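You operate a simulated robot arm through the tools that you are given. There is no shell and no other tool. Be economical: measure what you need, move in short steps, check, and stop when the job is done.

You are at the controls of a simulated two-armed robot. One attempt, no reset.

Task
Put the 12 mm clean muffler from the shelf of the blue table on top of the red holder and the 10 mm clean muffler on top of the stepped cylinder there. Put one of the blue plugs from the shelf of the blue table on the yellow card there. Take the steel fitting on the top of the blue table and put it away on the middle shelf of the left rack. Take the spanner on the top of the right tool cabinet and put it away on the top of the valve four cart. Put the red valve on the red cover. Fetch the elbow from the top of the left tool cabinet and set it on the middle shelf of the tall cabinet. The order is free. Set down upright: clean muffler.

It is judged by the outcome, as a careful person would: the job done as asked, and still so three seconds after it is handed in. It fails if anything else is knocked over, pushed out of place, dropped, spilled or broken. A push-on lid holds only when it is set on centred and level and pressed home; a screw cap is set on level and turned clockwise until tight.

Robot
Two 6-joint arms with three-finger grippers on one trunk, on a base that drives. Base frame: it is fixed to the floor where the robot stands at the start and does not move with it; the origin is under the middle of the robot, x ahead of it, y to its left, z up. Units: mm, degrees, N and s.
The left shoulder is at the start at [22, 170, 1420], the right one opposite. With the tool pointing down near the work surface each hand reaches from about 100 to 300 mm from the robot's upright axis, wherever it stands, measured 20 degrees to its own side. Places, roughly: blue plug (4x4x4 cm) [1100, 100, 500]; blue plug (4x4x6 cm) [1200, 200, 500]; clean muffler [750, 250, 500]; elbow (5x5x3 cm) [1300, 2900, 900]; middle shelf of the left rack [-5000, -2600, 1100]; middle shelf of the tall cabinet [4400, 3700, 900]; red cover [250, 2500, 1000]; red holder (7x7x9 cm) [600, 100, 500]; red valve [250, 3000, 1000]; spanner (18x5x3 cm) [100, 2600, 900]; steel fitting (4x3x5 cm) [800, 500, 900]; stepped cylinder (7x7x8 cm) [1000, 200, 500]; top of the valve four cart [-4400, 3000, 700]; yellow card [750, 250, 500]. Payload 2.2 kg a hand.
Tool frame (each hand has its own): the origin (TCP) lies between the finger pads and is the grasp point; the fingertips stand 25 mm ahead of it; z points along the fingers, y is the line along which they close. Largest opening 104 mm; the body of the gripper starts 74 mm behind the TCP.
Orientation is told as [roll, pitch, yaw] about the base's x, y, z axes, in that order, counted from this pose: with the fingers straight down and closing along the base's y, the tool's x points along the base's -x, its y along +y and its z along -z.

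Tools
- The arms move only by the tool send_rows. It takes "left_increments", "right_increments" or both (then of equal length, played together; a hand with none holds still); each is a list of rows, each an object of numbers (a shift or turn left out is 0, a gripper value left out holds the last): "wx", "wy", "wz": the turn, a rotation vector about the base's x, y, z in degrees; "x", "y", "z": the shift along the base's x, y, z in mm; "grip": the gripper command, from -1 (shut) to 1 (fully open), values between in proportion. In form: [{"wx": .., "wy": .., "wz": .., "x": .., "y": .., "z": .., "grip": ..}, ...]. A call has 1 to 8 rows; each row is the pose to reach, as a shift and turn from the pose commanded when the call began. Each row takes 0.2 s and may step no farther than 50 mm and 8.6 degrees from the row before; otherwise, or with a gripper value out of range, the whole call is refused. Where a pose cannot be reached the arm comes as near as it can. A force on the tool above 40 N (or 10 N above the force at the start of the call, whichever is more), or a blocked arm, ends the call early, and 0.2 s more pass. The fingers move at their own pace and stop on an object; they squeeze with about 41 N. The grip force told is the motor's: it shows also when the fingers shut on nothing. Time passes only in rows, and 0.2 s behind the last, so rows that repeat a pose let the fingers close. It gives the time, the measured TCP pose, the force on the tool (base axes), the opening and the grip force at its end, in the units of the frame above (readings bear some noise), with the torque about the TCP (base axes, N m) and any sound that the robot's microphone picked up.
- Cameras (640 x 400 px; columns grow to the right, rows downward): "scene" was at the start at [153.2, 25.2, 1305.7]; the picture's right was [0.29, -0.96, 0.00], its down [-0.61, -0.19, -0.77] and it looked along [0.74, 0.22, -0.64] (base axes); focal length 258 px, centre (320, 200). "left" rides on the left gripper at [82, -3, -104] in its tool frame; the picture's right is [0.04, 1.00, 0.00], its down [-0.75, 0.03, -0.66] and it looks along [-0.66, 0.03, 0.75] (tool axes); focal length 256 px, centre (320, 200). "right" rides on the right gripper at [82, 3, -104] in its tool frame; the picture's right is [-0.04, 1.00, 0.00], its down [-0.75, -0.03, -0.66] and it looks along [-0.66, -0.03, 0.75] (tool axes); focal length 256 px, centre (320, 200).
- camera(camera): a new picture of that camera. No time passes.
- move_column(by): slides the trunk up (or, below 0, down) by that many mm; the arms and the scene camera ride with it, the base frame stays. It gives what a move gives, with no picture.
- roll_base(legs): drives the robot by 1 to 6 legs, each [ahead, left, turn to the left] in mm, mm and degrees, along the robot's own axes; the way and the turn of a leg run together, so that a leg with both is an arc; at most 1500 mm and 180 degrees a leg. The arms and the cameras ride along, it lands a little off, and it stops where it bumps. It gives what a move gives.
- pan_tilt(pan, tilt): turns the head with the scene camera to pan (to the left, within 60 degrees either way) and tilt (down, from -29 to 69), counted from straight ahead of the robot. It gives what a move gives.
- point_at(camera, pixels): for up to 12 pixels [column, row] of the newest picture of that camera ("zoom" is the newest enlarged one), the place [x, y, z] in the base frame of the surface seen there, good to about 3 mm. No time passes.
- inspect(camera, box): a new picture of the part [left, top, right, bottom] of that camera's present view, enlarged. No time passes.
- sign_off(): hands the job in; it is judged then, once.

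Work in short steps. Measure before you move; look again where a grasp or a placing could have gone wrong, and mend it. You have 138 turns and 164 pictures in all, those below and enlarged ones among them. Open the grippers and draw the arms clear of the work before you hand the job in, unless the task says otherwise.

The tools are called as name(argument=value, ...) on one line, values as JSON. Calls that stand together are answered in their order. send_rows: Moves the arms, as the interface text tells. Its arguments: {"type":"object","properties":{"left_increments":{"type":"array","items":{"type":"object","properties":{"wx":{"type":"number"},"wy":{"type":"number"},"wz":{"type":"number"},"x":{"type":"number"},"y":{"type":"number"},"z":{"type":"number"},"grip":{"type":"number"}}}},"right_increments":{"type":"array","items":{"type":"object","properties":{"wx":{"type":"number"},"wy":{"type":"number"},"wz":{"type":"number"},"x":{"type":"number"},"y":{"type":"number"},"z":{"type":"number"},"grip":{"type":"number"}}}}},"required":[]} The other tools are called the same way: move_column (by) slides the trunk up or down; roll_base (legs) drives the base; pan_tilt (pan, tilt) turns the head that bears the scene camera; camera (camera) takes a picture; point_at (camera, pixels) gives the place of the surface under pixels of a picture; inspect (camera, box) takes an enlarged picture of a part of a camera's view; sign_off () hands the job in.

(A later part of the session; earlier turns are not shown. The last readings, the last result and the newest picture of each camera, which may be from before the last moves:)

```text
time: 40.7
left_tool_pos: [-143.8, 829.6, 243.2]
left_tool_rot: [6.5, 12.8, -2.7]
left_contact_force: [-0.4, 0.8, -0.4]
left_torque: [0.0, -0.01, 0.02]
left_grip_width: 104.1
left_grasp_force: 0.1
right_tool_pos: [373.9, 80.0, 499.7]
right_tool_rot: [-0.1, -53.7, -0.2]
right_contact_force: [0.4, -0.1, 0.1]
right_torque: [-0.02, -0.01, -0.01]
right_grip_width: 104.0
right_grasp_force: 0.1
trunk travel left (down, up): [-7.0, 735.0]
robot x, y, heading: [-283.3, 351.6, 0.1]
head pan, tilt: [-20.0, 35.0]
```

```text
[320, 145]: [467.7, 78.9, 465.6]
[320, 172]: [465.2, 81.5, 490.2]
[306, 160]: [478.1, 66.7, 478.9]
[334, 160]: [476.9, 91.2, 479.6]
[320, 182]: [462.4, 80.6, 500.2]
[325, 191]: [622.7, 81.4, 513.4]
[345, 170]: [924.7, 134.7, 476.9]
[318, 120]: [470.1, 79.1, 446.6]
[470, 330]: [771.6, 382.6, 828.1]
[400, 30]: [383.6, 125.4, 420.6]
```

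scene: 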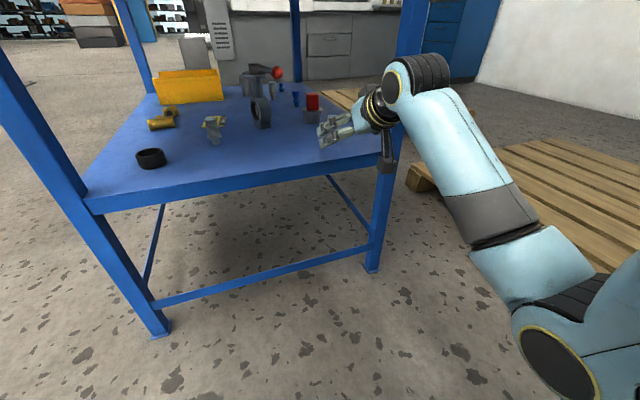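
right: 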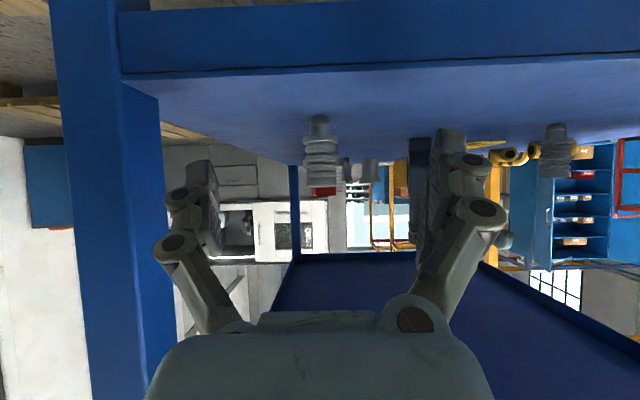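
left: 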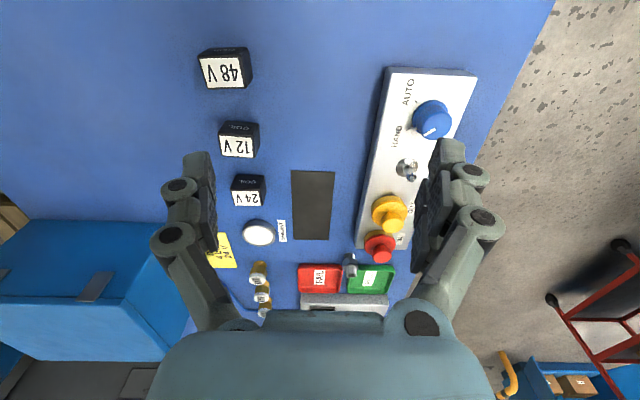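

Muffler axis ≈ (479, 79), ribs radius 14. I advance 106 mm, lower 8, then close.

send_rows(right_increments=[{"x": 35}, {"x": 70, "z": -4}, {"x": 106, "z": -8}, {"x": 106, "z": -8}, {"x": 106, "z": -8, "grip": -1}, {"x": 106, "z": -8, "grip": -1}, {"x": 106, "z": -8, "grip": -1}, {"x": 106, "z": -8, "grip": -1}])

send_rows(right_increments=[{"z": 0}, {"z": 20}, {"z": 40}, {"z": 70}])

camera(camera="right")

camera(camera="scene")

```text
time: 42.5
left_tool_pos: [-145.0, 829.2, 244.0]
left_tool_rot: [6.5, 12.9, -2.7]
left_contact_force: [0.5, 0.2, 0.3]
left_torque: [0.01, 0.03, 0.01]
left_grip_width: 103.9
left_grasp_force: 0.0
right_tool_pos: [479.1, 78.1, 491.8]
right_tool_rot: [0.0, -53.7, -0.2]
right_contact_force: [-0.2, 0.7, 0.5]
right_torque: [0.05, 0.01, 0.04]
right_grip_width: 24.0
right_grasp_force: 41.0
trunk travel left (down, up): [-7.0, 735.0]
robot x, y, heading: [-287.8, 351.2, 0.3]
head pan, tilt: [-20.0, 35.0]
```

```text
time: 43.5
left_tool_pos: [-144.3, 828.5, 243.8]
left_tool_rot: [6.5, 12.9, -2.6]
left_contact_force: [0.1, -0.8, 0.4]
left_torque: [-0.02, -0.02, 0.0]
left_grip_width: 104.0
left_grasp_force: 0.1
right_tool_pos: [477.5, 76.9, 561.9]
right_tool_rot: [0.1, -53.6, -0.1]
right_contact_force: [0.2, -0.2, 0.3]
right_torque: [0.01, -0.04, 0.01]
right_grip_width: 0.3
right_grasp_force: 28.0
trunk travel left (down, up): [-7.0, 735.0]
robot x, y, heading: [-285.2, 352.4, 0.5]
head pan, tilt: [-20.0, 35.0]
```

```text
139 pictures are left
```

right: 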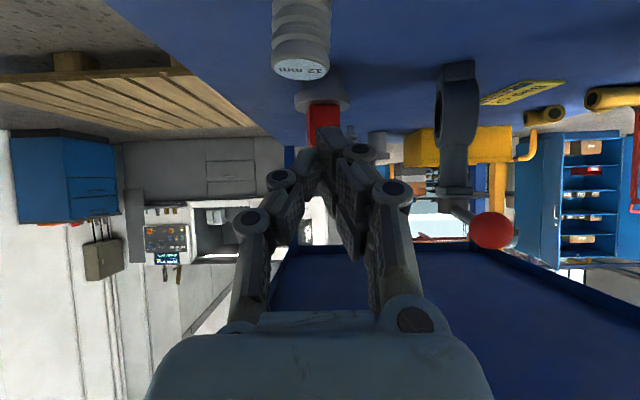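

```text
138 pictures are left
```

scene: 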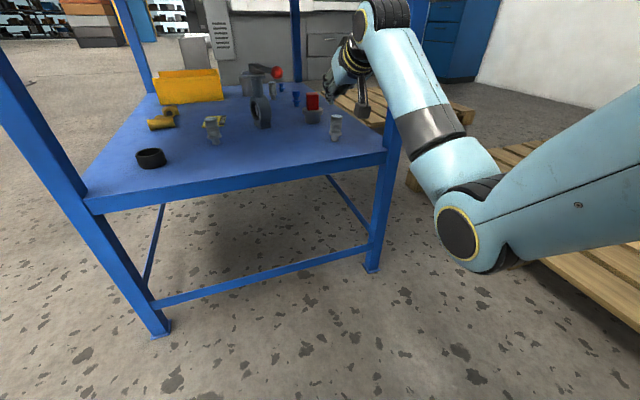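

The grip slipped; the muffler still stands. I measure it again (tag at (300,70) in the right view).

point_at(camera="right", pixels=[[300, 70], [285, 66], [318, 68], [300, 78], [300, 50], [300, 20], [322, 118], [320, 102], [490, 230]])

inspect(camera="scene", box=[280, 80, 360, 150])

```text
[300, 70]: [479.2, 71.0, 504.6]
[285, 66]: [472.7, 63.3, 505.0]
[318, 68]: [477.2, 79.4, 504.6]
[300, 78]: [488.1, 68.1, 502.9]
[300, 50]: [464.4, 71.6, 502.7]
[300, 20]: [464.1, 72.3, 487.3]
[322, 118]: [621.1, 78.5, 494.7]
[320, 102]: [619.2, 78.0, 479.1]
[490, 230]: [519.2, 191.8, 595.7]
```

```text
5.71 times, centred on (320, 115) of scene
```

zoom: 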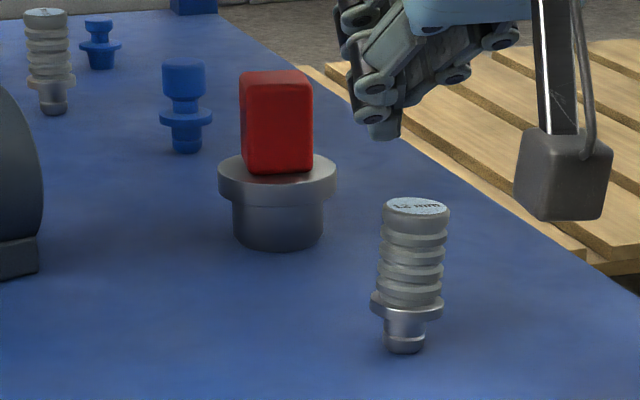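

Muffler top is at z=505 (height 64), axis ≈ (477,71): my grip was too high. I steepen the tool to 50° down, open, go lower (z≈478) and close.

send_rows(right_increments=[{"wy": 5, "grip": 1}, {"wy": 10, "y": -3, "grip": 1}, {"wy": 13.7, "y": -6, "grip": 1}, {"wy": 13.7, "y": -6, "grip": 1}, {"wy": 13.7, "y": -6, "grip": 1}])

camera(camera="right")

```text
time: 44.7
left_tool_pos: [-143.8, 828.3, 244.1]
left_tool_rot: [6.5, 12.8, -2.7]
left_contact_force: [0.0, -1.1, 0.1]
left_torque: [0.03, -0.03, 0.04]
left_grip_width: 104.0
left_grasp_force: 0.0
right_tool_pos: [477.5, 73.8, 563.6]
right_tool_rot: [-0.1, -40.0, -0.2]
right_contact_force: [0.5, -0.4, 0.0]
right_torque: [-0.03, -0.01, 0.02]
right_grip_width: 104.2
right_grasp_force: 0.0
trunk travel left (down, up): [-7.0, 735.0]
robot x, y, heading: [-283.4, 351.8, 0.6]
head pan, tilt: [-20.0, 35.0]
```

```text
136 pictures are left
```

right: 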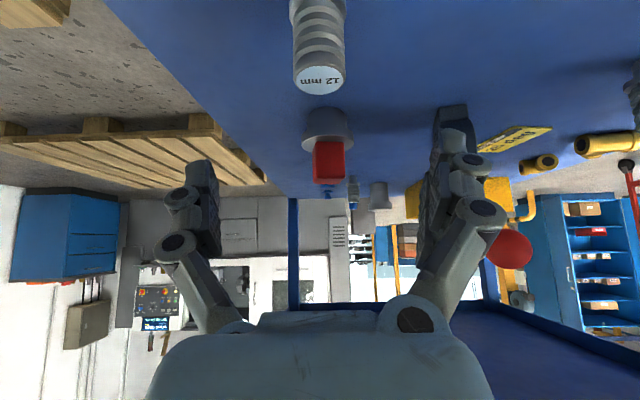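

Muffler is centred at (319,60). I go down to z≈478 and close slowly.

send_rows(right_increments=[{"z": -30, "y": -1}, {"z": -60, "y": -2}, {"z": -86, "y": -2}, {"z": -86, "y": -2}, {"z": -86, "y": -2, "grip": -0.3}, {"z": -86, "y": -2, "grip": -0.5}, {"z": -86, "y": -2, "grip": -1}, {"z": -86, "y": -2, "grip": -1}])

send_rows(right_increments=[{"z": 0}, {"z": 20}, {"z": 50}, {"z": 90}, {"z": 110}])

camera(camera="right")

inspect(camera="scene", box=[260, 20, 420, 120])

```text
time: 46.5
left_tool_pos: [-143.9, 828.6, 243.2]
left_tool_rot: [6.5, 12.8, -2.7]
left_contact_force: [0.1, -0.2, 1.0]
left_torque: [0.02, 0.0, -0.01]
left_grip_width: 104.1
left_grasp_force: 0.0
right_tool_pos: [479.6, 73.6, 477.2]
right_tool_rot: [0.0, -39.8, -0.1]
right_contact_force: [-0.9, -0.1, 0.0]
right_torque: [0.0, 0.0, 0.01]
right_grip_width: 28.9
right_grasp_force: 38.9
trunk travel left (down, up): [-7.0, 735.0]
robot x, y, heading: [-282.8, 349.0, 0.5]
head pan, tilt: [-20.0, 35.0]
```

```text
time: 47.7
left_tool_pos: [-144.1, 828.2, 242.6]
left_tool_rot: [6.6, 12.9, -2.7]
left_contact_force: [-0.4, -0.1, 0.7]
left_torque: [0.0, 0.01, 0.01]
left_grip_width: 103.8
left_grasp_force: 0.1
right_tool_pos: [477.8, 72.2, 586.3]
right_tool_rot: [-0.1, -40.0, -0.1]
right_contact_force: [-0.6, -0.7, -0.8]
right_torque: [0.01, 0.01, -0.04]
right_grip_width: 28.5
right_grasp_force: 40.8
trunk travel left (down, up): [-7.0, 735.0]
robot x, y, heading: [-283.8, 350.9, 0.3]
head pan, tilt: [-20.0, 35.0]
```

```text
135 pictures are left
```

right: 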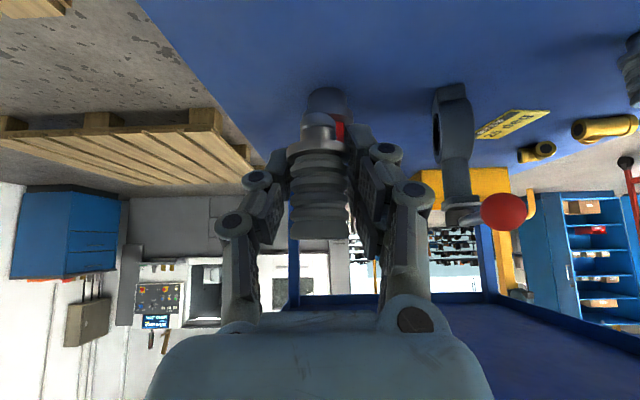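

```text
4.00 times, centred on (340, 70) of scene
```

zoom: 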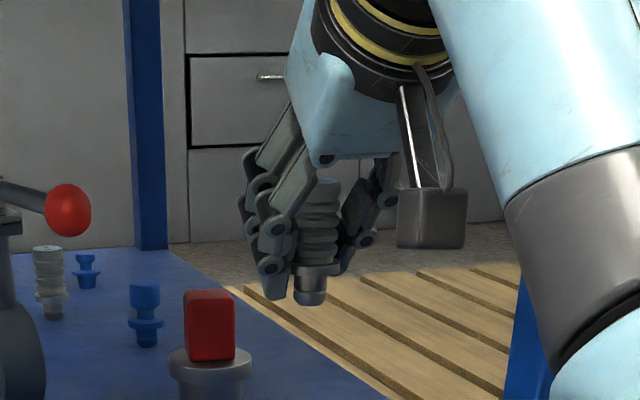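

Muffler is held, width 28.5, upright. I measure the red block's top.

point_at(camera="zoom", pixels=[[208, 295], [192, 297], [226, 296], [208, 330], [195, 350], [225, 350], [211, 292], [310, 300]])

inspect(camera="scene", box=[290, 80, 350, 130])

```text
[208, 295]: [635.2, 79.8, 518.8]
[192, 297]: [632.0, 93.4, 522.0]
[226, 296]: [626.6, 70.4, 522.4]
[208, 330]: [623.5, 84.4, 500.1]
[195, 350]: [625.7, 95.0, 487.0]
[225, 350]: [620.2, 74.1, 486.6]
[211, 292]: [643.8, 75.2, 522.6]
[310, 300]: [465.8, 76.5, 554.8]
```

```text
8.00 times, centred on (320, 105) of scene
```

zoom: 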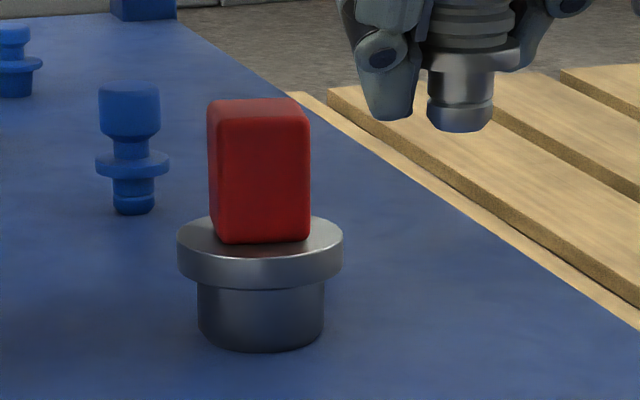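

I sample the top face and the flange of the holder.

point_at(camera="zoom", pixels=[[258, 102], [258, 108], [222, 107], [296, 104], [258, 112], [216, 115], [300, 112], [184, 248], [338, 236], [258, 254], [216, 200], [304, 200]])

```text
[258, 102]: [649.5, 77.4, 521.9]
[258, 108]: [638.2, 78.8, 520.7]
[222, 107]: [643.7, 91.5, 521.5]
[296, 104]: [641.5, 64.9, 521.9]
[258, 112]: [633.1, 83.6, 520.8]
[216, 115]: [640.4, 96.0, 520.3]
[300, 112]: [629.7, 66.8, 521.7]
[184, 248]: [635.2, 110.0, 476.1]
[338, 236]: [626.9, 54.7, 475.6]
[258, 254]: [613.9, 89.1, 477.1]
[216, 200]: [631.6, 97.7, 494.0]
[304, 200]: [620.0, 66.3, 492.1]
```

Holder top centre ≈ (642,78), z≈521.5. To pass the wrist under the apron I tilt forward 18°, drive ahead 145, then tilt back.

send_rows(right_increments=[{"wy": -6}, {"wy": -12}, {"wy": -18}])

roll_base(legs=[[145, 0, 0]])

send_rows(right_increments=[{"wy": 6}, {"wy": 12}, {"wy": 18}, {"wy": 18}])

camera(camera="scene")

camera(camera="right")

```text
time: 48.5
left_tool_pos: [-144.4, 829.5, 242.9]
left_tool_rot: [6.5, 12.8, -2.7]
left_contact_force: [0.7, -1.6, 0.2]
left_torque: [-0.02, -0.02, 0.02]
left_grip_width: 103.9
left_grasp_force: 0.0
right_tool_pos: [478.6, 71.1, 585.7]
right_tool_rot: [0.0, -58.0, -0.2]
right_contact_force: [0.2, 0.4, -1.0]
right_torque: [-0.02, 0.0, 0.01]
right_grip_width: 28.4
right_grasp_force: 40.5
trunk travel left (down, up): [-7.0, 735.0]
robot x, y, heading: [-286.0, 355.8, 0.3]
head pan, tilt: [-20.0, 35.0]
```

```text
time: 49.8
left_tool_pos: [2.7, 829.1, 243.8]
left_tool_rot: [6.6, 13.0, -2.7]
left_contact_force: [0.9, -0.9, 1.3]
left_torque: [0.01, 0.04, 0.02]
left_grip_width: 103.9
left_grasp_force: 0.1
right_tool_pos: [624.7, 73.4, 586.4]
right_tool_rot: [0.0, -58.0, -0.1]
right_contact_force: [0.1, -0.2, -0.3]
right_torque: [-0.01, 0.01, 0.04]
right_grip_width: 28.5
right_grasp_force: 40.9
trunk travel left (down, up): [-7.0, 735.0]
robot x, y, heading: [-140.7, 354.7, 0.2]
head pan, tilt: [-20.0, 35.0]
```

```text
time: 50.8
left_tool_pos: [1.4, 828.9, 244.1]
left_tool_rot: [6.5, 12.9, -2.7]
left_contact_force: [0.4, -0.1, -0.4]
left_torque: [-0.02, -0.02, -0.01]
left_grip_width: 104.2
left_grasp_force: 0.0
right_tool_pos: [625.4, 73.9, 583.4]
right_tool_rot: [0.0, -39.8, -0.2]
right_contact_force: [0.3, 0.6, -1.3]
right_torque: [0.0, 0.04, 0.03]
right_grip_width: 28.4
right_grasp_force: 41.0
trunk travel left (down, up): [-7.0, 735.0]
robot x, y, heading: [-139.8, 352.7, 0.1]
head pan, tilt: [-20.0, 35.0]
```

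```text
132 pictures are left
```

scene: 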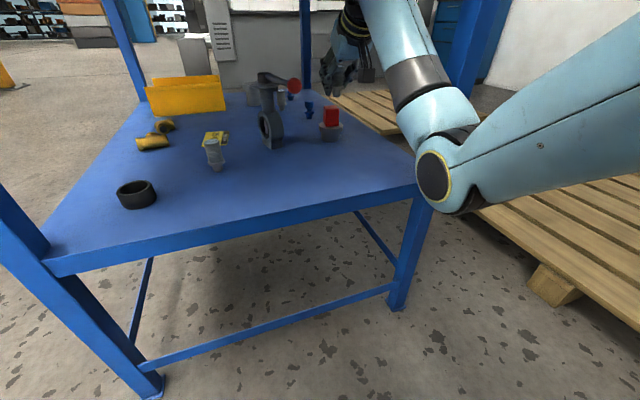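

```text
131 pictures are left
```

right: 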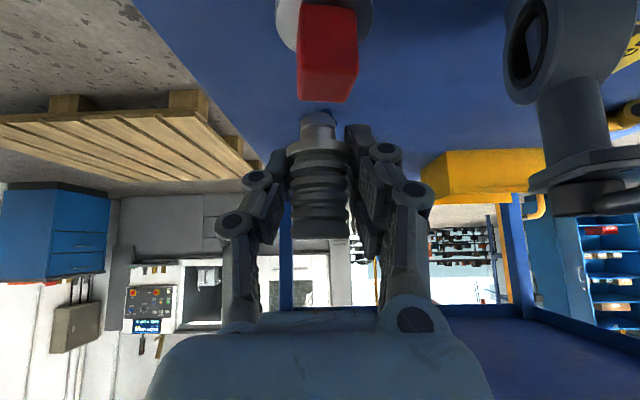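

I measure red block top edges and the muffler foot in the hand view.

point_at(camera="right", pixels=[[303, 96], [325, 98], [348, 98], [302, 50], [352, 50], [327, 20], [316, 118], [310, 135], [318, 127]])

inspect(camera="scene", box=[300, 60, 380, 150])

```text
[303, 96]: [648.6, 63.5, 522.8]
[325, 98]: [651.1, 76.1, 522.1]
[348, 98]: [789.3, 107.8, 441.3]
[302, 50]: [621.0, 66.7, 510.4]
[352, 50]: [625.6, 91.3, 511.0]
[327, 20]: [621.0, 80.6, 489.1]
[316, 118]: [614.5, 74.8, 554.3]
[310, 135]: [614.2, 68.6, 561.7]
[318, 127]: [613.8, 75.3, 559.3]
```

```text
4.44 times, centred on (340, 105) of scene
```

zoom: 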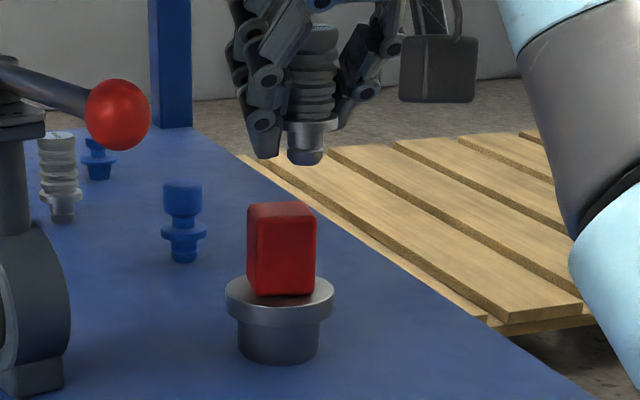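

Block top centre ≈ (638,79). I shift 14 mm ahead, 5 left, and lower to contact.

send_rows(right_increments=[{"x": 14, "y": 5}, {"x": 14, "y": 5, "z": -12}, {"x": 14, "y": 5, "z": -20}, {"x": 14, "y": 5, "z": -23}])

inspect(camera="scene", box=[300, 60, 380, 150])

camera(camera="right")

```text
time: 51.8
left_tool_pos: [1.4, 829.5, 242.7]
left_tool_rot: [6.5, 12.8, -2.7]
left_contact_force: [0.3, -0.1, 0.5]
left_torque: [0.0, -0.03, 0.02]
left_grip_width: 104.0
left_grasp_force: 0.1
right_tool_pos: [640.3, 77.6, 562.4]
right_tool_rot: [-0.1, -39.9, -0.1]
right_contact_force: [0.0, -1.3, -0.7]
right_torque: [0.01, -0.01, -0.04]
right_grip_width: 28.4
right_grasp_force: 40.9
trunk travel left (down, up): [-7.0, 735.0]
robot x, y, heading: [-140.3, 351.4, -0.0]
head pan, tilt: [-20.0, 35.0]
```

```text
4.44 times, centred on (340, 105) of scene
```

zoom: 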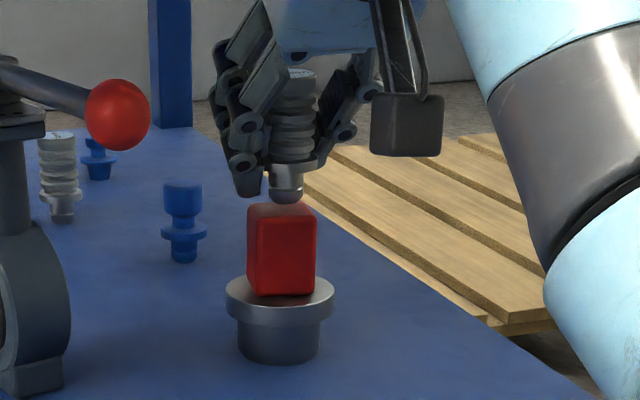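

```text
128 pictures are left
```

right: 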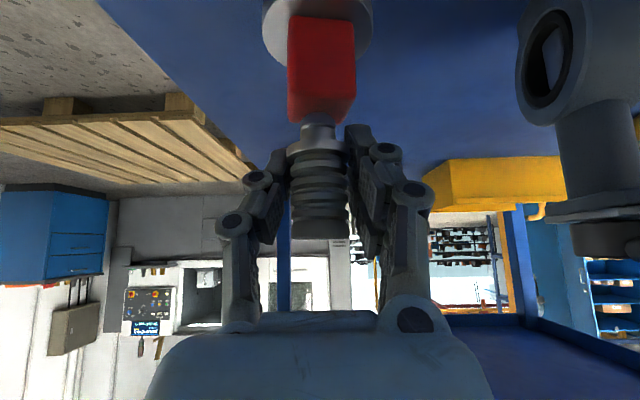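

Foot is about 4 mm above the block, well centred. I lower in small steps until contact.

send_rows(right_increments=[{"z": -2, "y": 2}, {"z": -3.5, "y": 2}, {"z": -5, "y": 2}])

```text
time: 52.6
left_tool_pos: [2.8, 829.2, 243.4]
left_tool_rot: [6.5, 13.0, -2.6]
left_contact_force: [0.3, 0.5, -0.1]
left_torque: [0.0, 0.0, 0.01]
left_grip_width: 104.0
left_grasp_force: 0.1
right_tool_pos: [638.6, 80.3, 558.8]
right_tool_rot: [0.0, -40.0, -0.1]
right_contact_force: [-1.2, -0.5, 0.5]
right_torque: [0.03, -0.01, -0.02]
right_grip_width: 28.6
right_grasp_force: 40.7
trunk travel left (down, up): [-7.0, 735.0]
robot x, y, heading: [-136.6, 351.5, 0.1]
head pan, tilt: [-20.0, 35.0]
```

Expected contact near z 558; force is still low, so I creep down another few mm.

send_rows(right_increments=[{"z": -1.5}, {"z": -3}])

inspect(camera="scene", box=[320, 70, 370, 120])

```text
time: 53.2
left_tool_pos: [3.4, 828.6, 244.3]
left_tool_rot: [6.6, 12.8, -2.7]
left_contact_force: [0.8, -0.5, 0.2]
left_torque: [0.02, -0.03, 0.01]
left_grip_width: 103.9
left_grasp_force: 0.1
right_tool_pos: [640.4, 78.8, 559.7]
right_tool_rot: [-0.1, -40.2, -0.1]
right_contact_force: [-2.6, 0.1, 11.6]
right_torque: [0.02, 0.15, 0.0]
right_grip_width: 28.3
right_grasp_force: 40.8
trunk travel left (down, up): [-7.0, 735.0]
robot x, y, heading: [-139.8, 349.7, -0.2]
head pan, tilt: [-20.0, 35.0]
```

```text
8.00 times, centred on (345, 95) of scene
```

zoom: 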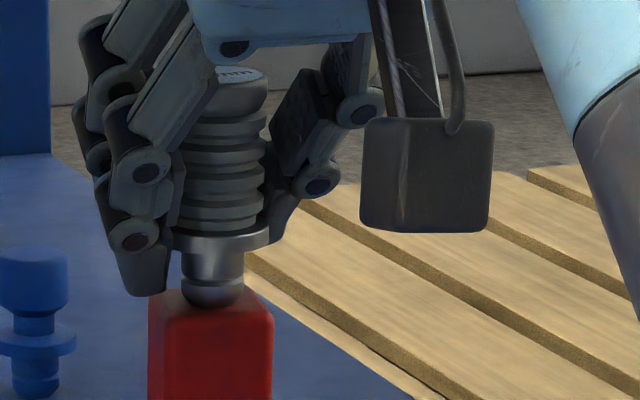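

Contact (11.6 N). I ease off 1 mm and open, then back away upward.

send_rows(right_increments=[{"z": 1.5}, {"z": 1.5, "grip": -0.2}, {"z": 1.5, "grip": 0.2}, {"z": 1.5, "grip": 0.6}, {"z": 1.5, "grip": 1}, {"z": 1.5, "grip": 1}])

camera(camera="right")

inspect(camera="scene", box=[300, 60, 380, 150])

```text
time: 54.6
left_tool_pos: [2.8, 827.9, 244.3]
left_tool_rot: [6.5, 12.9, -2.7]
left_contact_force: [0.0, 0.5, 0.3]
left_torque: [0.05, 0.0, 0.03]
left_grip_width: 104.3
left_grasp_force: 0.1
right_tool_pos: [639.5, 80.6, 557.3]
right_tool_rot: [-0.1, -39.8, -0.2]
right_contact_force: [0.6, 0.7, 0.0]
right_torque: [0.0, 0.01, -0.01]
right_grip_width: 103.9
right_grasp_force: 0.1
trunk travel left (down, up): [-7.0, 735.0]
robot x, y, heading: [-137.6, 350.7, 0.2]
head pan, tilt: [-20.0, 35.0]
```

```text
126 pictures are left
```

right: 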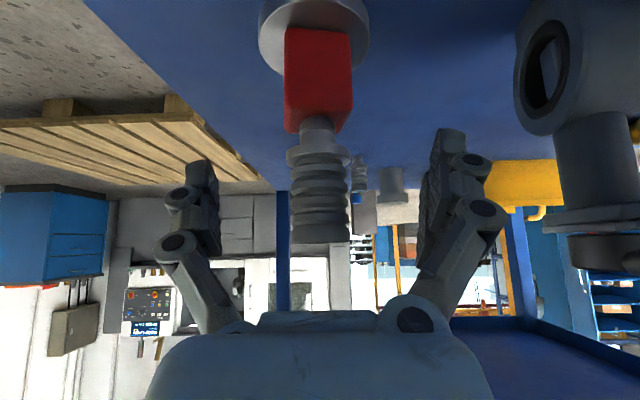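

```text
4.44 times, centred on (340, 105) of scene
```

zoom: 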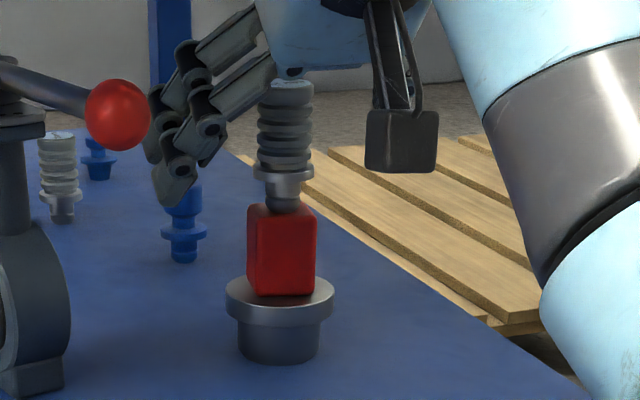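

12 mm muffler stands on the red holder. I withdraw straight back, flattening the tool to clear the apron, then back the base off.

send_rows(right_increments=[{"x": -30}, {"x": -60}, {"x": -90, "wy": -5}, {"x": -110, "wy": -10}, {"x": -120, "wy": -15}])

roll_base(legs=[[-350, 0, 0]])

pan_tilt(pan=55, tilt=15)

camera(camera="scene")

pan_tilt(pan=0, tilt=15)

camera(camera="scene")

```text
time: 55.8
left_tool_pos: [2.2, 828.4, 243.3]
left_tool_rot: [6.5, 12.9, -2.6]
left_contact_force: [-0.5, 0.5, 1.3]
left_torque: [-0.02, 0.01, 0.01]
left_grip_width: 103.9
left_grasp_force: 0.0
right_tool_pos: [520.1, 80.6, 558.0]
right_tool_rot: [0.0, -54.9, 0.0]
right_contact_force: [0.1, -0.1, -0.1]
right_torque: [-0.01, 0.03, -0.01]
right_grip_width: 103.8
right_grasp_force: 0.2
trunk travel left (down, up): [-7.0, 735.0]
robot x, y, heading: [-136.8, 349.7, 0.0]
head pan, tilt: [-20.0, 35.0]
```

```text
time: 58.1
left_tool_pos: [-347.5, 827.7, 243.8]
left_tool_rot: [6.4, 12.9, -2.5]
left_contact_force: [-0.4, 0.5, 0.1]
left_torque: [-0.03, 0.0, 0.01]
left_grip_width: 104.0
left_grasp_force: 0.1
right_tool_pos: [173.0, 80.9, 557.0]
right_tool_rot: [0.0, -54.8, 0.1]
right_contact_force: [0.4, 0.3, 0.2]
right_torque: [0.02, 0.0, 0.0]
right_grip_width: 104.1
right_grasp_force: 0.0
trunk travel left (down, up): [-7.0, 735.0]
robot x, y, heading: [-488.9, 346.2, 0.6]
head pan, tilt: [-20.0, 35.0]
```

```text
time: 59.6
left_tool_pos: [-346.2, 828.2, 244.0]
left_tool_rot: [6.6, 12.8, -2.5]
left_contact_force: [-0.5, -0.7, 0.1]
left_torque: [-0.01, -0.01, 0.03]
left_grip_width: 104.2
left_grasp_force: 0.0
right_tool_pos: [173.0, 81.4, 557.2]
right_tool_rot: [0.0, -54.9, 0.0]
right_contact_force: [0.4, 0.4, 0.8]
right_torque: [0.01, -0.02, 0.02]
right_grip_width: 104.1
right_grasp_force: 0.0
trunk travel left (down, up): [-7.0, 735.0]
robot x, y, heading: [-486.5, 349.7, 0.4]
head pan, tilt: [55.0, 15.0]
```

```text
124 pictures are left
```

scene: 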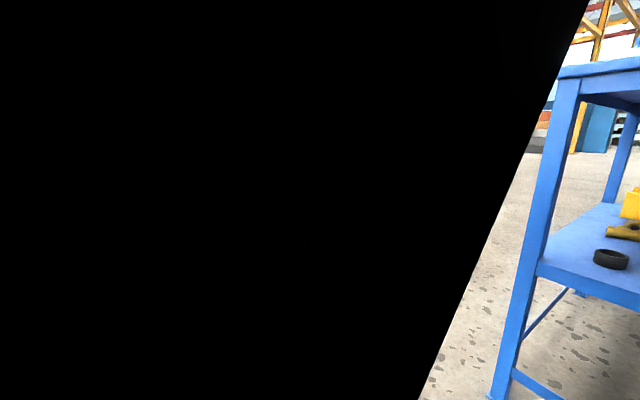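

```text
time: 60.8
left_tool_pos: [-347.2, 827.8, 243.4]
left_tool_rot: [6.5, 12.9, -2.6]
left_contact_force: [-0.8, 0.3, 0.0]
left_torque: [0.0, 0.03, 0.0]
left_grip_width: 103.9
left_grasp_force: 0.2
right_tool_pos: [172.7, 82.0, 557.0]
right_tool_rot: [0.1, -54.8, 0.1]
right_contact_force: [-0.2, -0.2, 0.1]
right_torque: [0.0, 0.02, 0.03]
right_grip_width: 103.5
right_grasp_force: 0.2
trunk travel left (down, up): [-7.0, 735.0]
robot x, y, heading: [-489.9, 350.1, 0.3]
head pan, tilt: [0.0, 15.0]
```

```text
123 pictures are left
```

scene: 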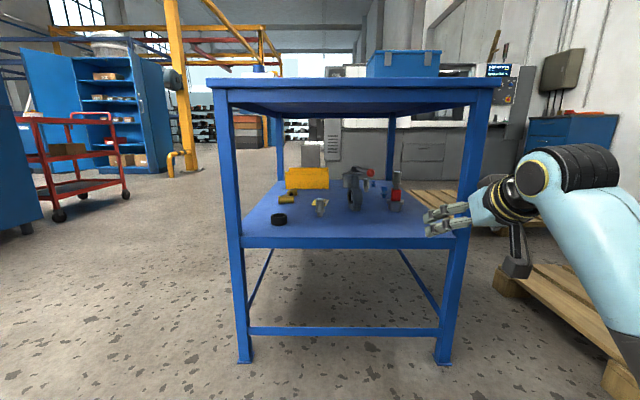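

I measure obstacles for the drive around the left of the table to its back.

point_at(camera="scene", pixels=[[58, 215], [126, 196], [25, 232], [180, 172], [310, 158], [420, 170], [490, 280], [415, 190], [232, 95], [345, 92], [300, 145]])

```text
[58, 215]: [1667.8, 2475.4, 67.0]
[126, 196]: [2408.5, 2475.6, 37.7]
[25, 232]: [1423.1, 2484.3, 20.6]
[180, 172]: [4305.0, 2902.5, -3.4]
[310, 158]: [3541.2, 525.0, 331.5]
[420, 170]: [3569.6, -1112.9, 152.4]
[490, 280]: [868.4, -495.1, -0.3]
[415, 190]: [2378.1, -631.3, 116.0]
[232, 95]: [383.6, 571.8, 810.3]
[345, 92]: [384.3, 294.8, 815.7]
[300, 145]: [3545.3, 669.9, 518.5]
```

Plenty of room. I drive left, past the table, turn round behind it and shift in line with the 10 mm muffler, keeping well back.

roll_base(legs=[[0, 900, 0], [1500, 0, 0], [1040, 0, 0], [0, 0, 180], [0, 1380, 0]])

pan_tilt(pan=-10, tilt=20)

camera(camera="scene")

```text
time: 91.2
left_tool_pos: [1833.1, -631.8, 243.7]
left_tool_rot: [6.5, 12.9, 177.2]
left_contact_force: [-0.2, 0.6, 0.6]
left_torque: [-0.02, -0.02, -0.02]
left_grip_width: 104.1
left_grasp_force: 0.1
right_tool_pos: [1318.2, 118.3, 557.0]
right_tool_rot: [0.0, -54.9, 179.8]
right_contact_force: [0.1, -0.4, 0.7]
right_torque: [-0.01, -0.02, -0.01]
right_grip_width: 104.0
right_grasp_force: 0.0
trunk travel left (down, up): [-7.0, 735.0]
robot x, y, heading: [1976.3, -150.9, -179.7]
head pan, tilt: [0.0, 15.0]
stopped in leg 5: the robot was blocked; the commanded pose is now the measured one
```

```text
time: 91.9
left_tool_pos: [1832.5, -631.9, 244.0]
left_tool_rot: [6.5, 12.9, 177.1]
left_contact_force: [0.0, 1.3, 0.3]
left_torque: [-0.02, -0.03, 0.0]
left_grip_width: 103.9
left_grasp_force: 0.0
right_tool_pos: [1317.6, 119.1, 556.1]
right_tool_rot: [0.0, -54.9, 179.8]
right_contact_force: [-0.4, 0.4, 1.1]
right_torque: [-0.01, 0.01, 0.0]
right_grip_width: 104.1
right_grasp_force: 0.2
trunk travel left (down, up): [-7.0, 735.0]
robot x, y, heading: [1974.4, -150.8, -180.1]
head pan, tilt: [-10.0, 20.0]
```

```text
122 pictures are left
```

scene: 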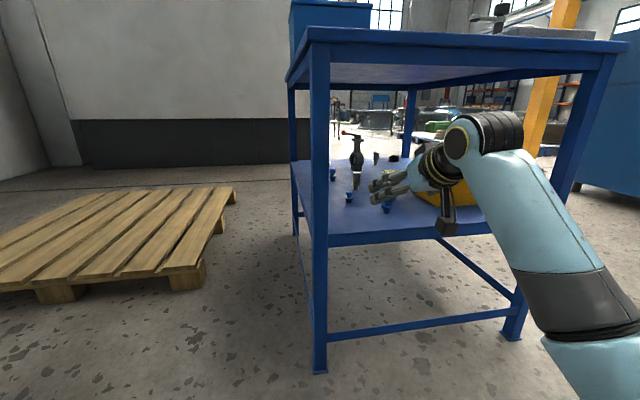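

The last leg was blocked near its end. I look to the left-down to see what the base touches.

pan_tilt(pan=50, tilt=60)

camera(camera="scene")

```text
time: 93.2
left_tool_pos: [1833.2, -630.7, 243.3]
left_tool_rot: [6.5, 12.8, 177.3]
left_contact_force: [0.3, 0.0, -0.3]
left_torque: [-0.04, 0.0, 0.0]
left_grip_width: 104.3
left_grasp_force: 0.0
right_tool_pos: [1317.8, 117.8, 557.1]
right_tool_rot: [0.0, -55.0, 179.9]
right_contact_force: [0.2, 0.6, -0.5]
right_torque: [0.0, 0.02, -0.01]
right_grip_width: 103.9
right_grasp_force: 0.0
trunk travel left (down, up): [-7.0, 735.0]
robot x, y, heading: [1974.0, -154.5, -179.9]
head pan, tilt: [50.0, 60.0]
```

```text
121 pictures are left
```

scene: 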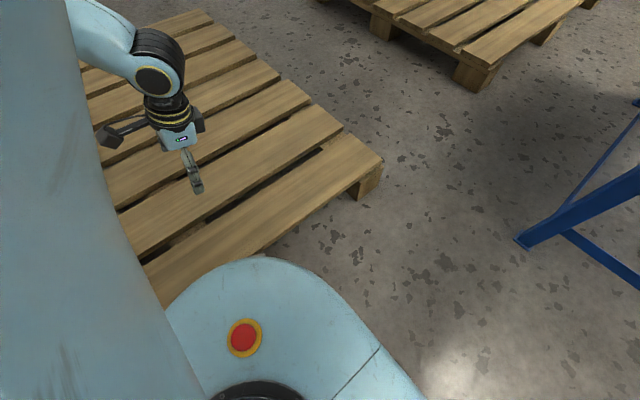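

The base just touches pallet 2. I check the pallet's edge position against the earlier readings.

point_at(camera="scene", pixels=[[380, 160], [372, 178], [265, 250], [150, 262], [205, 12], [350, 190], [250, 262]])

```text
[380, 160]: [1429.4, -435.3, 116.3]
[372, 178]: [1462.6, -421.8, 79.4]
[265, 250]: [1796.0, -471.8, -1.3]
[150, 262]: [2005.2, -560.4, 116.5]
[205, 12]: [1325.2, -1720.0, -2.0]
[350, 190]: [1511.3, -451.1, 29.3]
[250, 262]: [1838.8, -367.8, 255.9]
```

Pallet unmoved (corner still ≈(1429,−435)). I ease 17 mm off it, then drive ahead 280 with the hand at z 557, above the plugs, and look.

roll_base(legs=[[0, -18, 0], [280, 0, 0]])

pan_tilt(pan=-15, tilt=35)

camera(camera="scene")

camera(camera="right")

```text
time: 95.5
left_tool_pos: [1546.0, -612.6, 243.4]
left_tool_rot: [6.5, 12.8, 177.0]
left_contact_force: [0.6, -0.7, -0.2]
left_torque: [0.02, 0.03, -0.01]
left_grip_width: 103.9
left_grasp_force: 0.0
right_tool_pos: [1033.9, 136.5, 555.1]
right_tool_rot: [0.1, -54.8, 179.6]
right_contact_force: [0.2, 0.2, -0.2]
right_torque: [-0.01, 0.02, 0.0]
right_grip_width: 104.1
right_grasp_force: 0.0
trunk travel left (down, up): [-7.0, 735.0]
robot x, y, heading: [1687.9, -137.5, 179.8]
head pan, tilt: [50.0, 60.0]
```

```text
time: 96.9
left_tool_pos: [1546.5, -613.2, 242.9]
left_tool_rot: [6.5, 12.8, 177.0]
left_contact_force: [-0.1, -0.3, 1.1]
left_torque: [0.04, 0.0, -0.03]
left_grip_width: 103.9
left_grasp_force: 0.0
right_tool_pos: [1033.3, 136.4, 556.4]
right_tool_rot: [0.0, -55.0, 179.6]
right_contact_force: [0.5, 0.2, -0.3]
right_torque: [0.0, 0.0, 0.0]
right_grip_width: 104.3
right_grasp_force: 0.1
trunk travel left (down, up): [-7.0, 735.0]
robot x, y, heading: [1690.4, -136.0, 179.8]
head pan, tilt: [-15.0, 35.0]
```

```text
120 pictures are left
```

scene: 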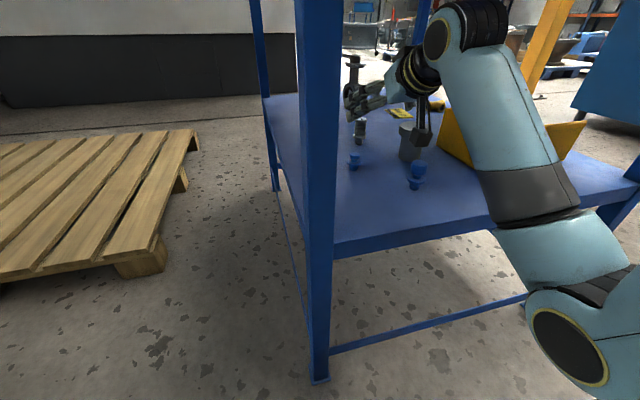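

```text
119 pictures are left
```

right: 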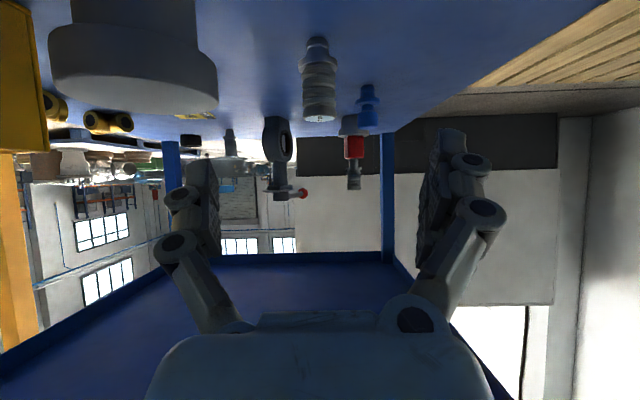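

The 10 mm muffler is at (318,90) in the hand view. I measure it and the stepped cylinder.

point_at(camera="right", pixels=[[320, 117], [308, 115], [334, 115], [318, 85], [303, 85], [336, 85], [135, 70], [60, 70], [210, 75], [135, 95], [120, 10], [367, 110]])

inspect(camera="scene", box=[330, 80, 450, 200])

```text
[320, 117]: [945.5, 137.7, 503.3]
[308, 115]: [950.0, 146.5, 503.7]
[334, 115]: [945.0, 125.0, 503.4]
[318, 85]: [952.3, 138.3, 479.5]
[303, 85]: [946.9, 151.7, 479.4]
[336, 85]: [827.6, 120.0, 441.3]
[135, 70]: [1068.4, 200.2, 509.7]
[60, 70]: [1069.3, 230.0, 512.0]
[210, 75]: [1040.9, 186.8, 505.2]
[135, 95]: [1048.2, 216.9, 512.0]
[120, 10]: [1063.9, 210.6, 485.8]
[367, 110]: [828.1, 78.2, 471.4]
```

```text
3.33 times, centred on (390, 140) of scene
```

zoom: 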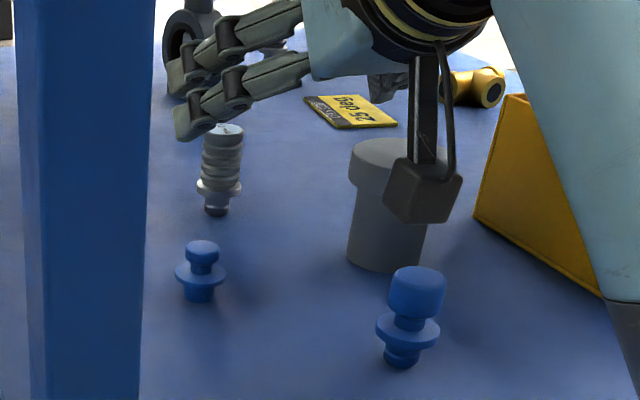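

10 mm muffler axis ≈ (939,138), top 503. I reach over it, steepen to 50° down, descend to z 478 and close.

send_rows(right_increments=[{"x": -30, "wy": -4, "z": 5}, {"x": -60, "wy": -8, "z": 5}, {"x": -94, "y": 1, "wy": -12, "z": 5}, {"x": -94, "y": 1, "wy": -15, "z": 5}])

camera(camera="right")

```text
time: 97.9
left_tool_pos: [1546.3, -613.7, 243.8]
left_tool_rot: [6.5, 12.9, 176.9]
left_contact_force: [-0.5, -1.2, -0.2]
left_torque: [-0.03, 0.0, -0.03]
left_grip_width: 103.8
left_grasp_force: 0.1
right_tool_pos: [941.8, 139.6, 562.5]
right_tool_rot: [-0.2, -40.0, 179.7]
right_contact_force: [-0.6, -0.1, -0.4]
right_torque: [0.04, -0.03, -0.01]
right_grip_width: 103.9
right_grasp_force: 0.1
trunk travel left (down, up): [-7.0, 735.0]
robot x, y, heading: [1688.4, -134.9, 180.1]
head pan, tilt: [-15.0, 35.0]
```

```text
117 pictures are left
```

right: 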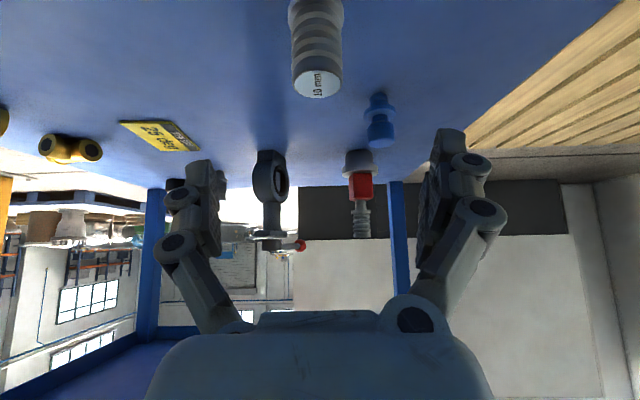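

Centred. Descend and grip.

send_rows(right_increments=[{"z": -30}, {"z": -60}, {"z": -84}, {"z": -84}, {"z": -84, "grip": -0.3}, {"z": -84, "grip": -0.5}, {"z": -84, "grip": -1}, {"z": -84, "grip": -1}])

send_rows(right_increments=[{"z": 0}, {"z": 30}, {"z": 60}, {"z": 90}, {"z": 100}])

camera(camera="right")

camera(camera="scene")

```text
time: 99.7
left_tool_pos: [1544.8, -612.8, 243.0]
left_tool_rot: [6.4, 12.9, 177.0]
left_contact_force: [0.4, -0.3, 0.0]
left_torque: [0.02, 0.01, -0.01]
left_grip_width: 104.1
left_grasp_force: 0.0
right_tool_pos: [941.5, 140.0, 477.6]
right_tool_rot: [-0.1, -39.9, 179.8]
right_contact_force: [0.2, -0.6, 0.8]
right_torque: [-0.01, 0.01, -0.04]
right_grip_width: 29.5
right_grasp_force: 39.8
trunk travel left (down, up): [-7.0, 735.0]
robot x, y, heading: [1689.4, -135.4, 180.0]
head pan, tilt: [-15.0, 35.0]
```

```text
time: 100.9
left_tool_pos: [1545.3, -612.1, 244.4]
left_tool_rot: [6.5, 12.9, 177.0]
left_contact_force: [0.5, 0.7, 0.7]
left_torque: [0.03, 0.0, 0.02]
left_grip_width: 104.3
left_grasp_force: 0.1
right_tool_pos: [941.1, 140.1, 580.8]
right_tool_rot: [-0.2, -39.9, 179.7]
right_contact_force: [0.6, 0.1, -0.4]
right_torque: [-0.02, 0.02, 0.02]
right_grip_width: 29.6
right_grasp_force: 40.6
trunk travel left (down, up): [-7.0, 735.0]
robot x, y, heading: [1686.5, -136.6, 179.8]
head pan, tilt: [-15.0, 35.0]
```

```text
116 pictures are left
```

right: 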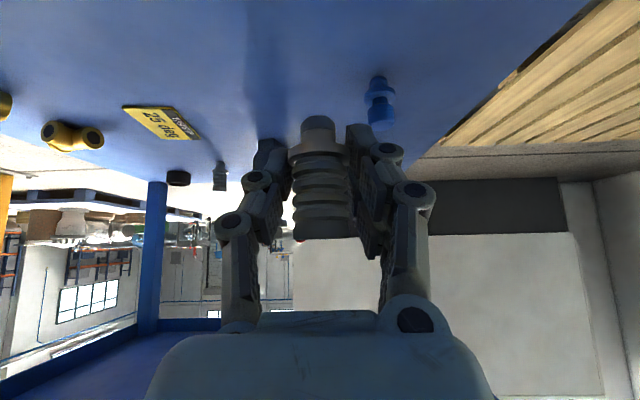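

```text
115 pictures are left
```

scene: 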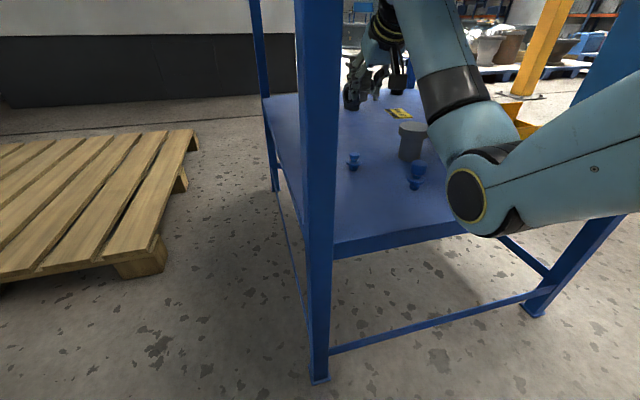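

Held. I measure the stepped cylinder's top in an enlarged view.

inspect(camera="scene", box=[380, 100, 450, 190])

point_at(camera="scene", pixels=[[401, 128], [426, 131], [413, 124], [412, 135], [418, 128], [406, 127], [412, 145]])

```text
4.44 times, centred on (415, 145) of scene
```

zoom: 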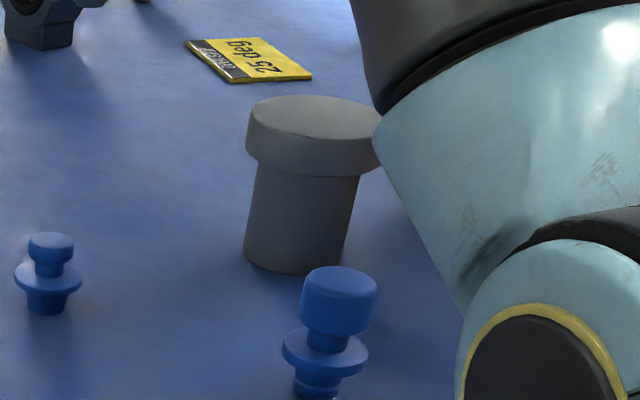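

```text
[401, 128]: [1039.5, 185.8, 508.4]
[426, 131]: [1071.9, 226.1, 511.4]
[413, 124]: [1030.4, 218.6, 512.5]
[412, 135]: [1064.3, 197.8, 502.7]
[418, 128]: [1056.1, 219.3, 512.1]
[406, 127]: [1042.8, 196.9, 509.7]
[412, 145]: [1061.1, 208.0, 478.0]
```

I sample the rim of the top disc.

point_at(camera="zoom", pixels=[[252, 112], [275, 99], [310, 97], [345, 98], [372, 108], [310, 115], [280, 128], [330, 134], [350, 130], [262, 122], [300, 132]])

```text
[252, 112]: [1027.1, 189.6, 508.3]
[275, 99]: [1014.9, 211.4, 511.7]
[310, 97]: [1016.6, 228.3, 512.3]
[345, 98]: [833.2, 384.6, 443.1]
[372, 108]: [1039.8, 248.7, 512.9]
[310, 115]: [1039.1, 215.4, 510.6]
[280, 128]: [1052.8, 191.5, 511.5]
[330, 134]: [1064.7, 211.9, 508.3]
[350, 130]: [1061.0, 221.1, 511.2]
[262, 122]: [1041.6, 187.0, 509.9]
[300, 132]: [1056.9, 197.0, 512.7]
```

Cylinder top centre ≈ (1041,217), z 512. I lower to TCP z≈562 and use the base to carry: right 77, back 100.

send_rows(right_increments=[{"z": -18}])

roll_base(legs=[[0, -77, 0], [-100, 0, 0]])

camera(camera="right")

camera(camera="scene")

```text
time: 101.3
left_tool_pos: [1546.9, -612.8, 244.6]
left_tool_rot: [6.5, 12.9, 177.0]
left_contact_force: [-0.8, -0.3, -0.2]
left_torque: [0.0, 0.0, 0.0]
left_grip_width: 104.2
left_grasp_force: 0.1
right_tool_pos: [941.0, 138.9, 561.6]
right_tool_rot: [-0.2, -40.0, 179.8]
right_contact_force: [0.3, 0.2, -0.9]
right_torque: [-0.05, 0.0, 0.0]
right_grip_width: 29.6
right_grasp_force: 41.3
trunk travel left (down, up): [-7.0, 735.0]
robot x, y, heading: [1688.8, -136.3, 179.9]
head pan, tilt: [-15.0, 35.0]
```

```text
time: 103.1
left_tool_pos: [1644.7, -532.7, 244.2]
left_tool_rot: [6.4, 12.9, 176.8]
left_contact_force: [0.3, 0.3, 0.9]
left_torque: [-0.01, 0.01, 0.0]
left_grip_width: 104.0
left_grasp_force: 0.1
right_tool_pos: [1041.3, 218.7, 561.8]
right_tool_rot: [0.0, -39.9, 179.6]
right_contact_force: [-0.7, 0.6, -0.9]
right_torque: [-0.01, 0.0, -0.01]
right_grip_width: 29.5
right_grasp_force: 40.9
trunk travel left (down, up): [-7.0, 735.0]
robot x, y, heading: [1789.9, -56.9, 179.9]
head pan, tilt: [-15.0, 35.0]
```

```text
113 pictures are left
```

right: 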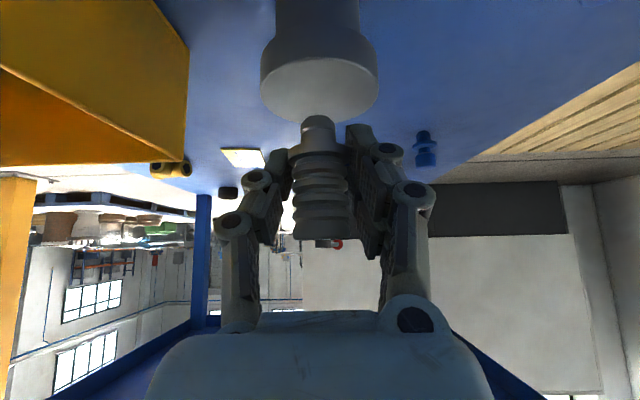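

```text
112 pictures are left
```

scene: 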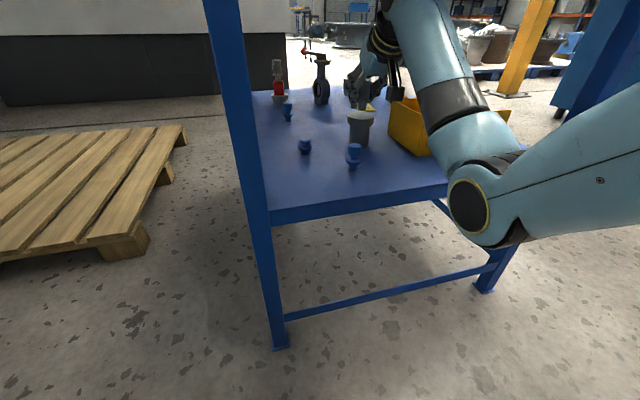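

Laterally centred. I check the fore-aft position.

point_at(camera="right", pixels=[[320, 66], [320, 112], [268, 85], [372, 85], [317, 122], [317, 132]])

inspect(camera="scene", box=[330, 60, 420, 160])

```text
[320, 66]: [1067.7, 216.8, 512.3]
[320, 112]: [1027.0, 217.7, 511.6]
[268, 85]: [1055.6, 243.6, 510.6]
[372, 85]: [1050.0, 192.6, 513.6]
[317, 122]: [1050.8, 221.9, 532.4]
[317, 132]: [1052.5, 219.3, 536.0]
```

```text
4.00 times, centred on (375, 110) of scene
```

zoom: 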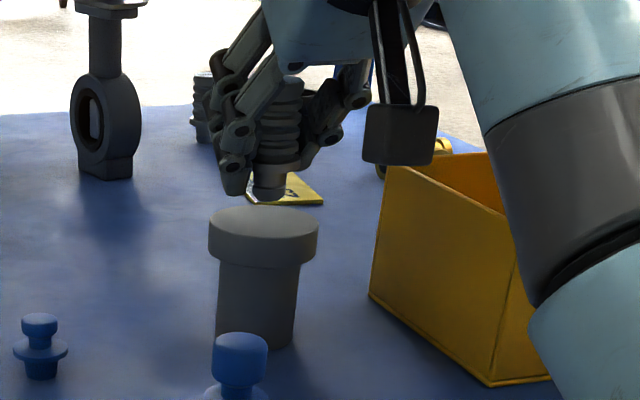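

Aligned within 2 mm. I lower to contact.

send_rows(right_increments=[{"y": -2, "z": -6}, {"y": -2, "z": -10}, {"y": -2, "z": -12}, {"y": -2, "z": -13.5}, {"y": -2, "z": -15}])

```text
time: 104.3
left_tool_pos: [1644.7, -533.0, 244.1]
left_tool_rot: [6.5, 12.7, 176.9]
left_contact_force: [-0.2, 0.3, 0.3]
left_torque: [0.02, -0.01, -0.02]
left_grip_width: 103.8
left_grasp_force: 0.1
right_tool_pos: [1040.6, 216.2, 548.7]
right_tool_rot: [-0.1, -40.2, 179.6]
right_contact_force: [2.6, -0.2, 11.0]
right_torque: [-0.03, -0.07, -0.01]
right_grip_width: 29.7
right_grasp_force: 40.7
trunk travel left (down, up): [-7.0, 735.0]
robot x, y, heading: [1787.9, -57.4, 180.1]
head pan, tilt: [-15.0, 35.0]
```

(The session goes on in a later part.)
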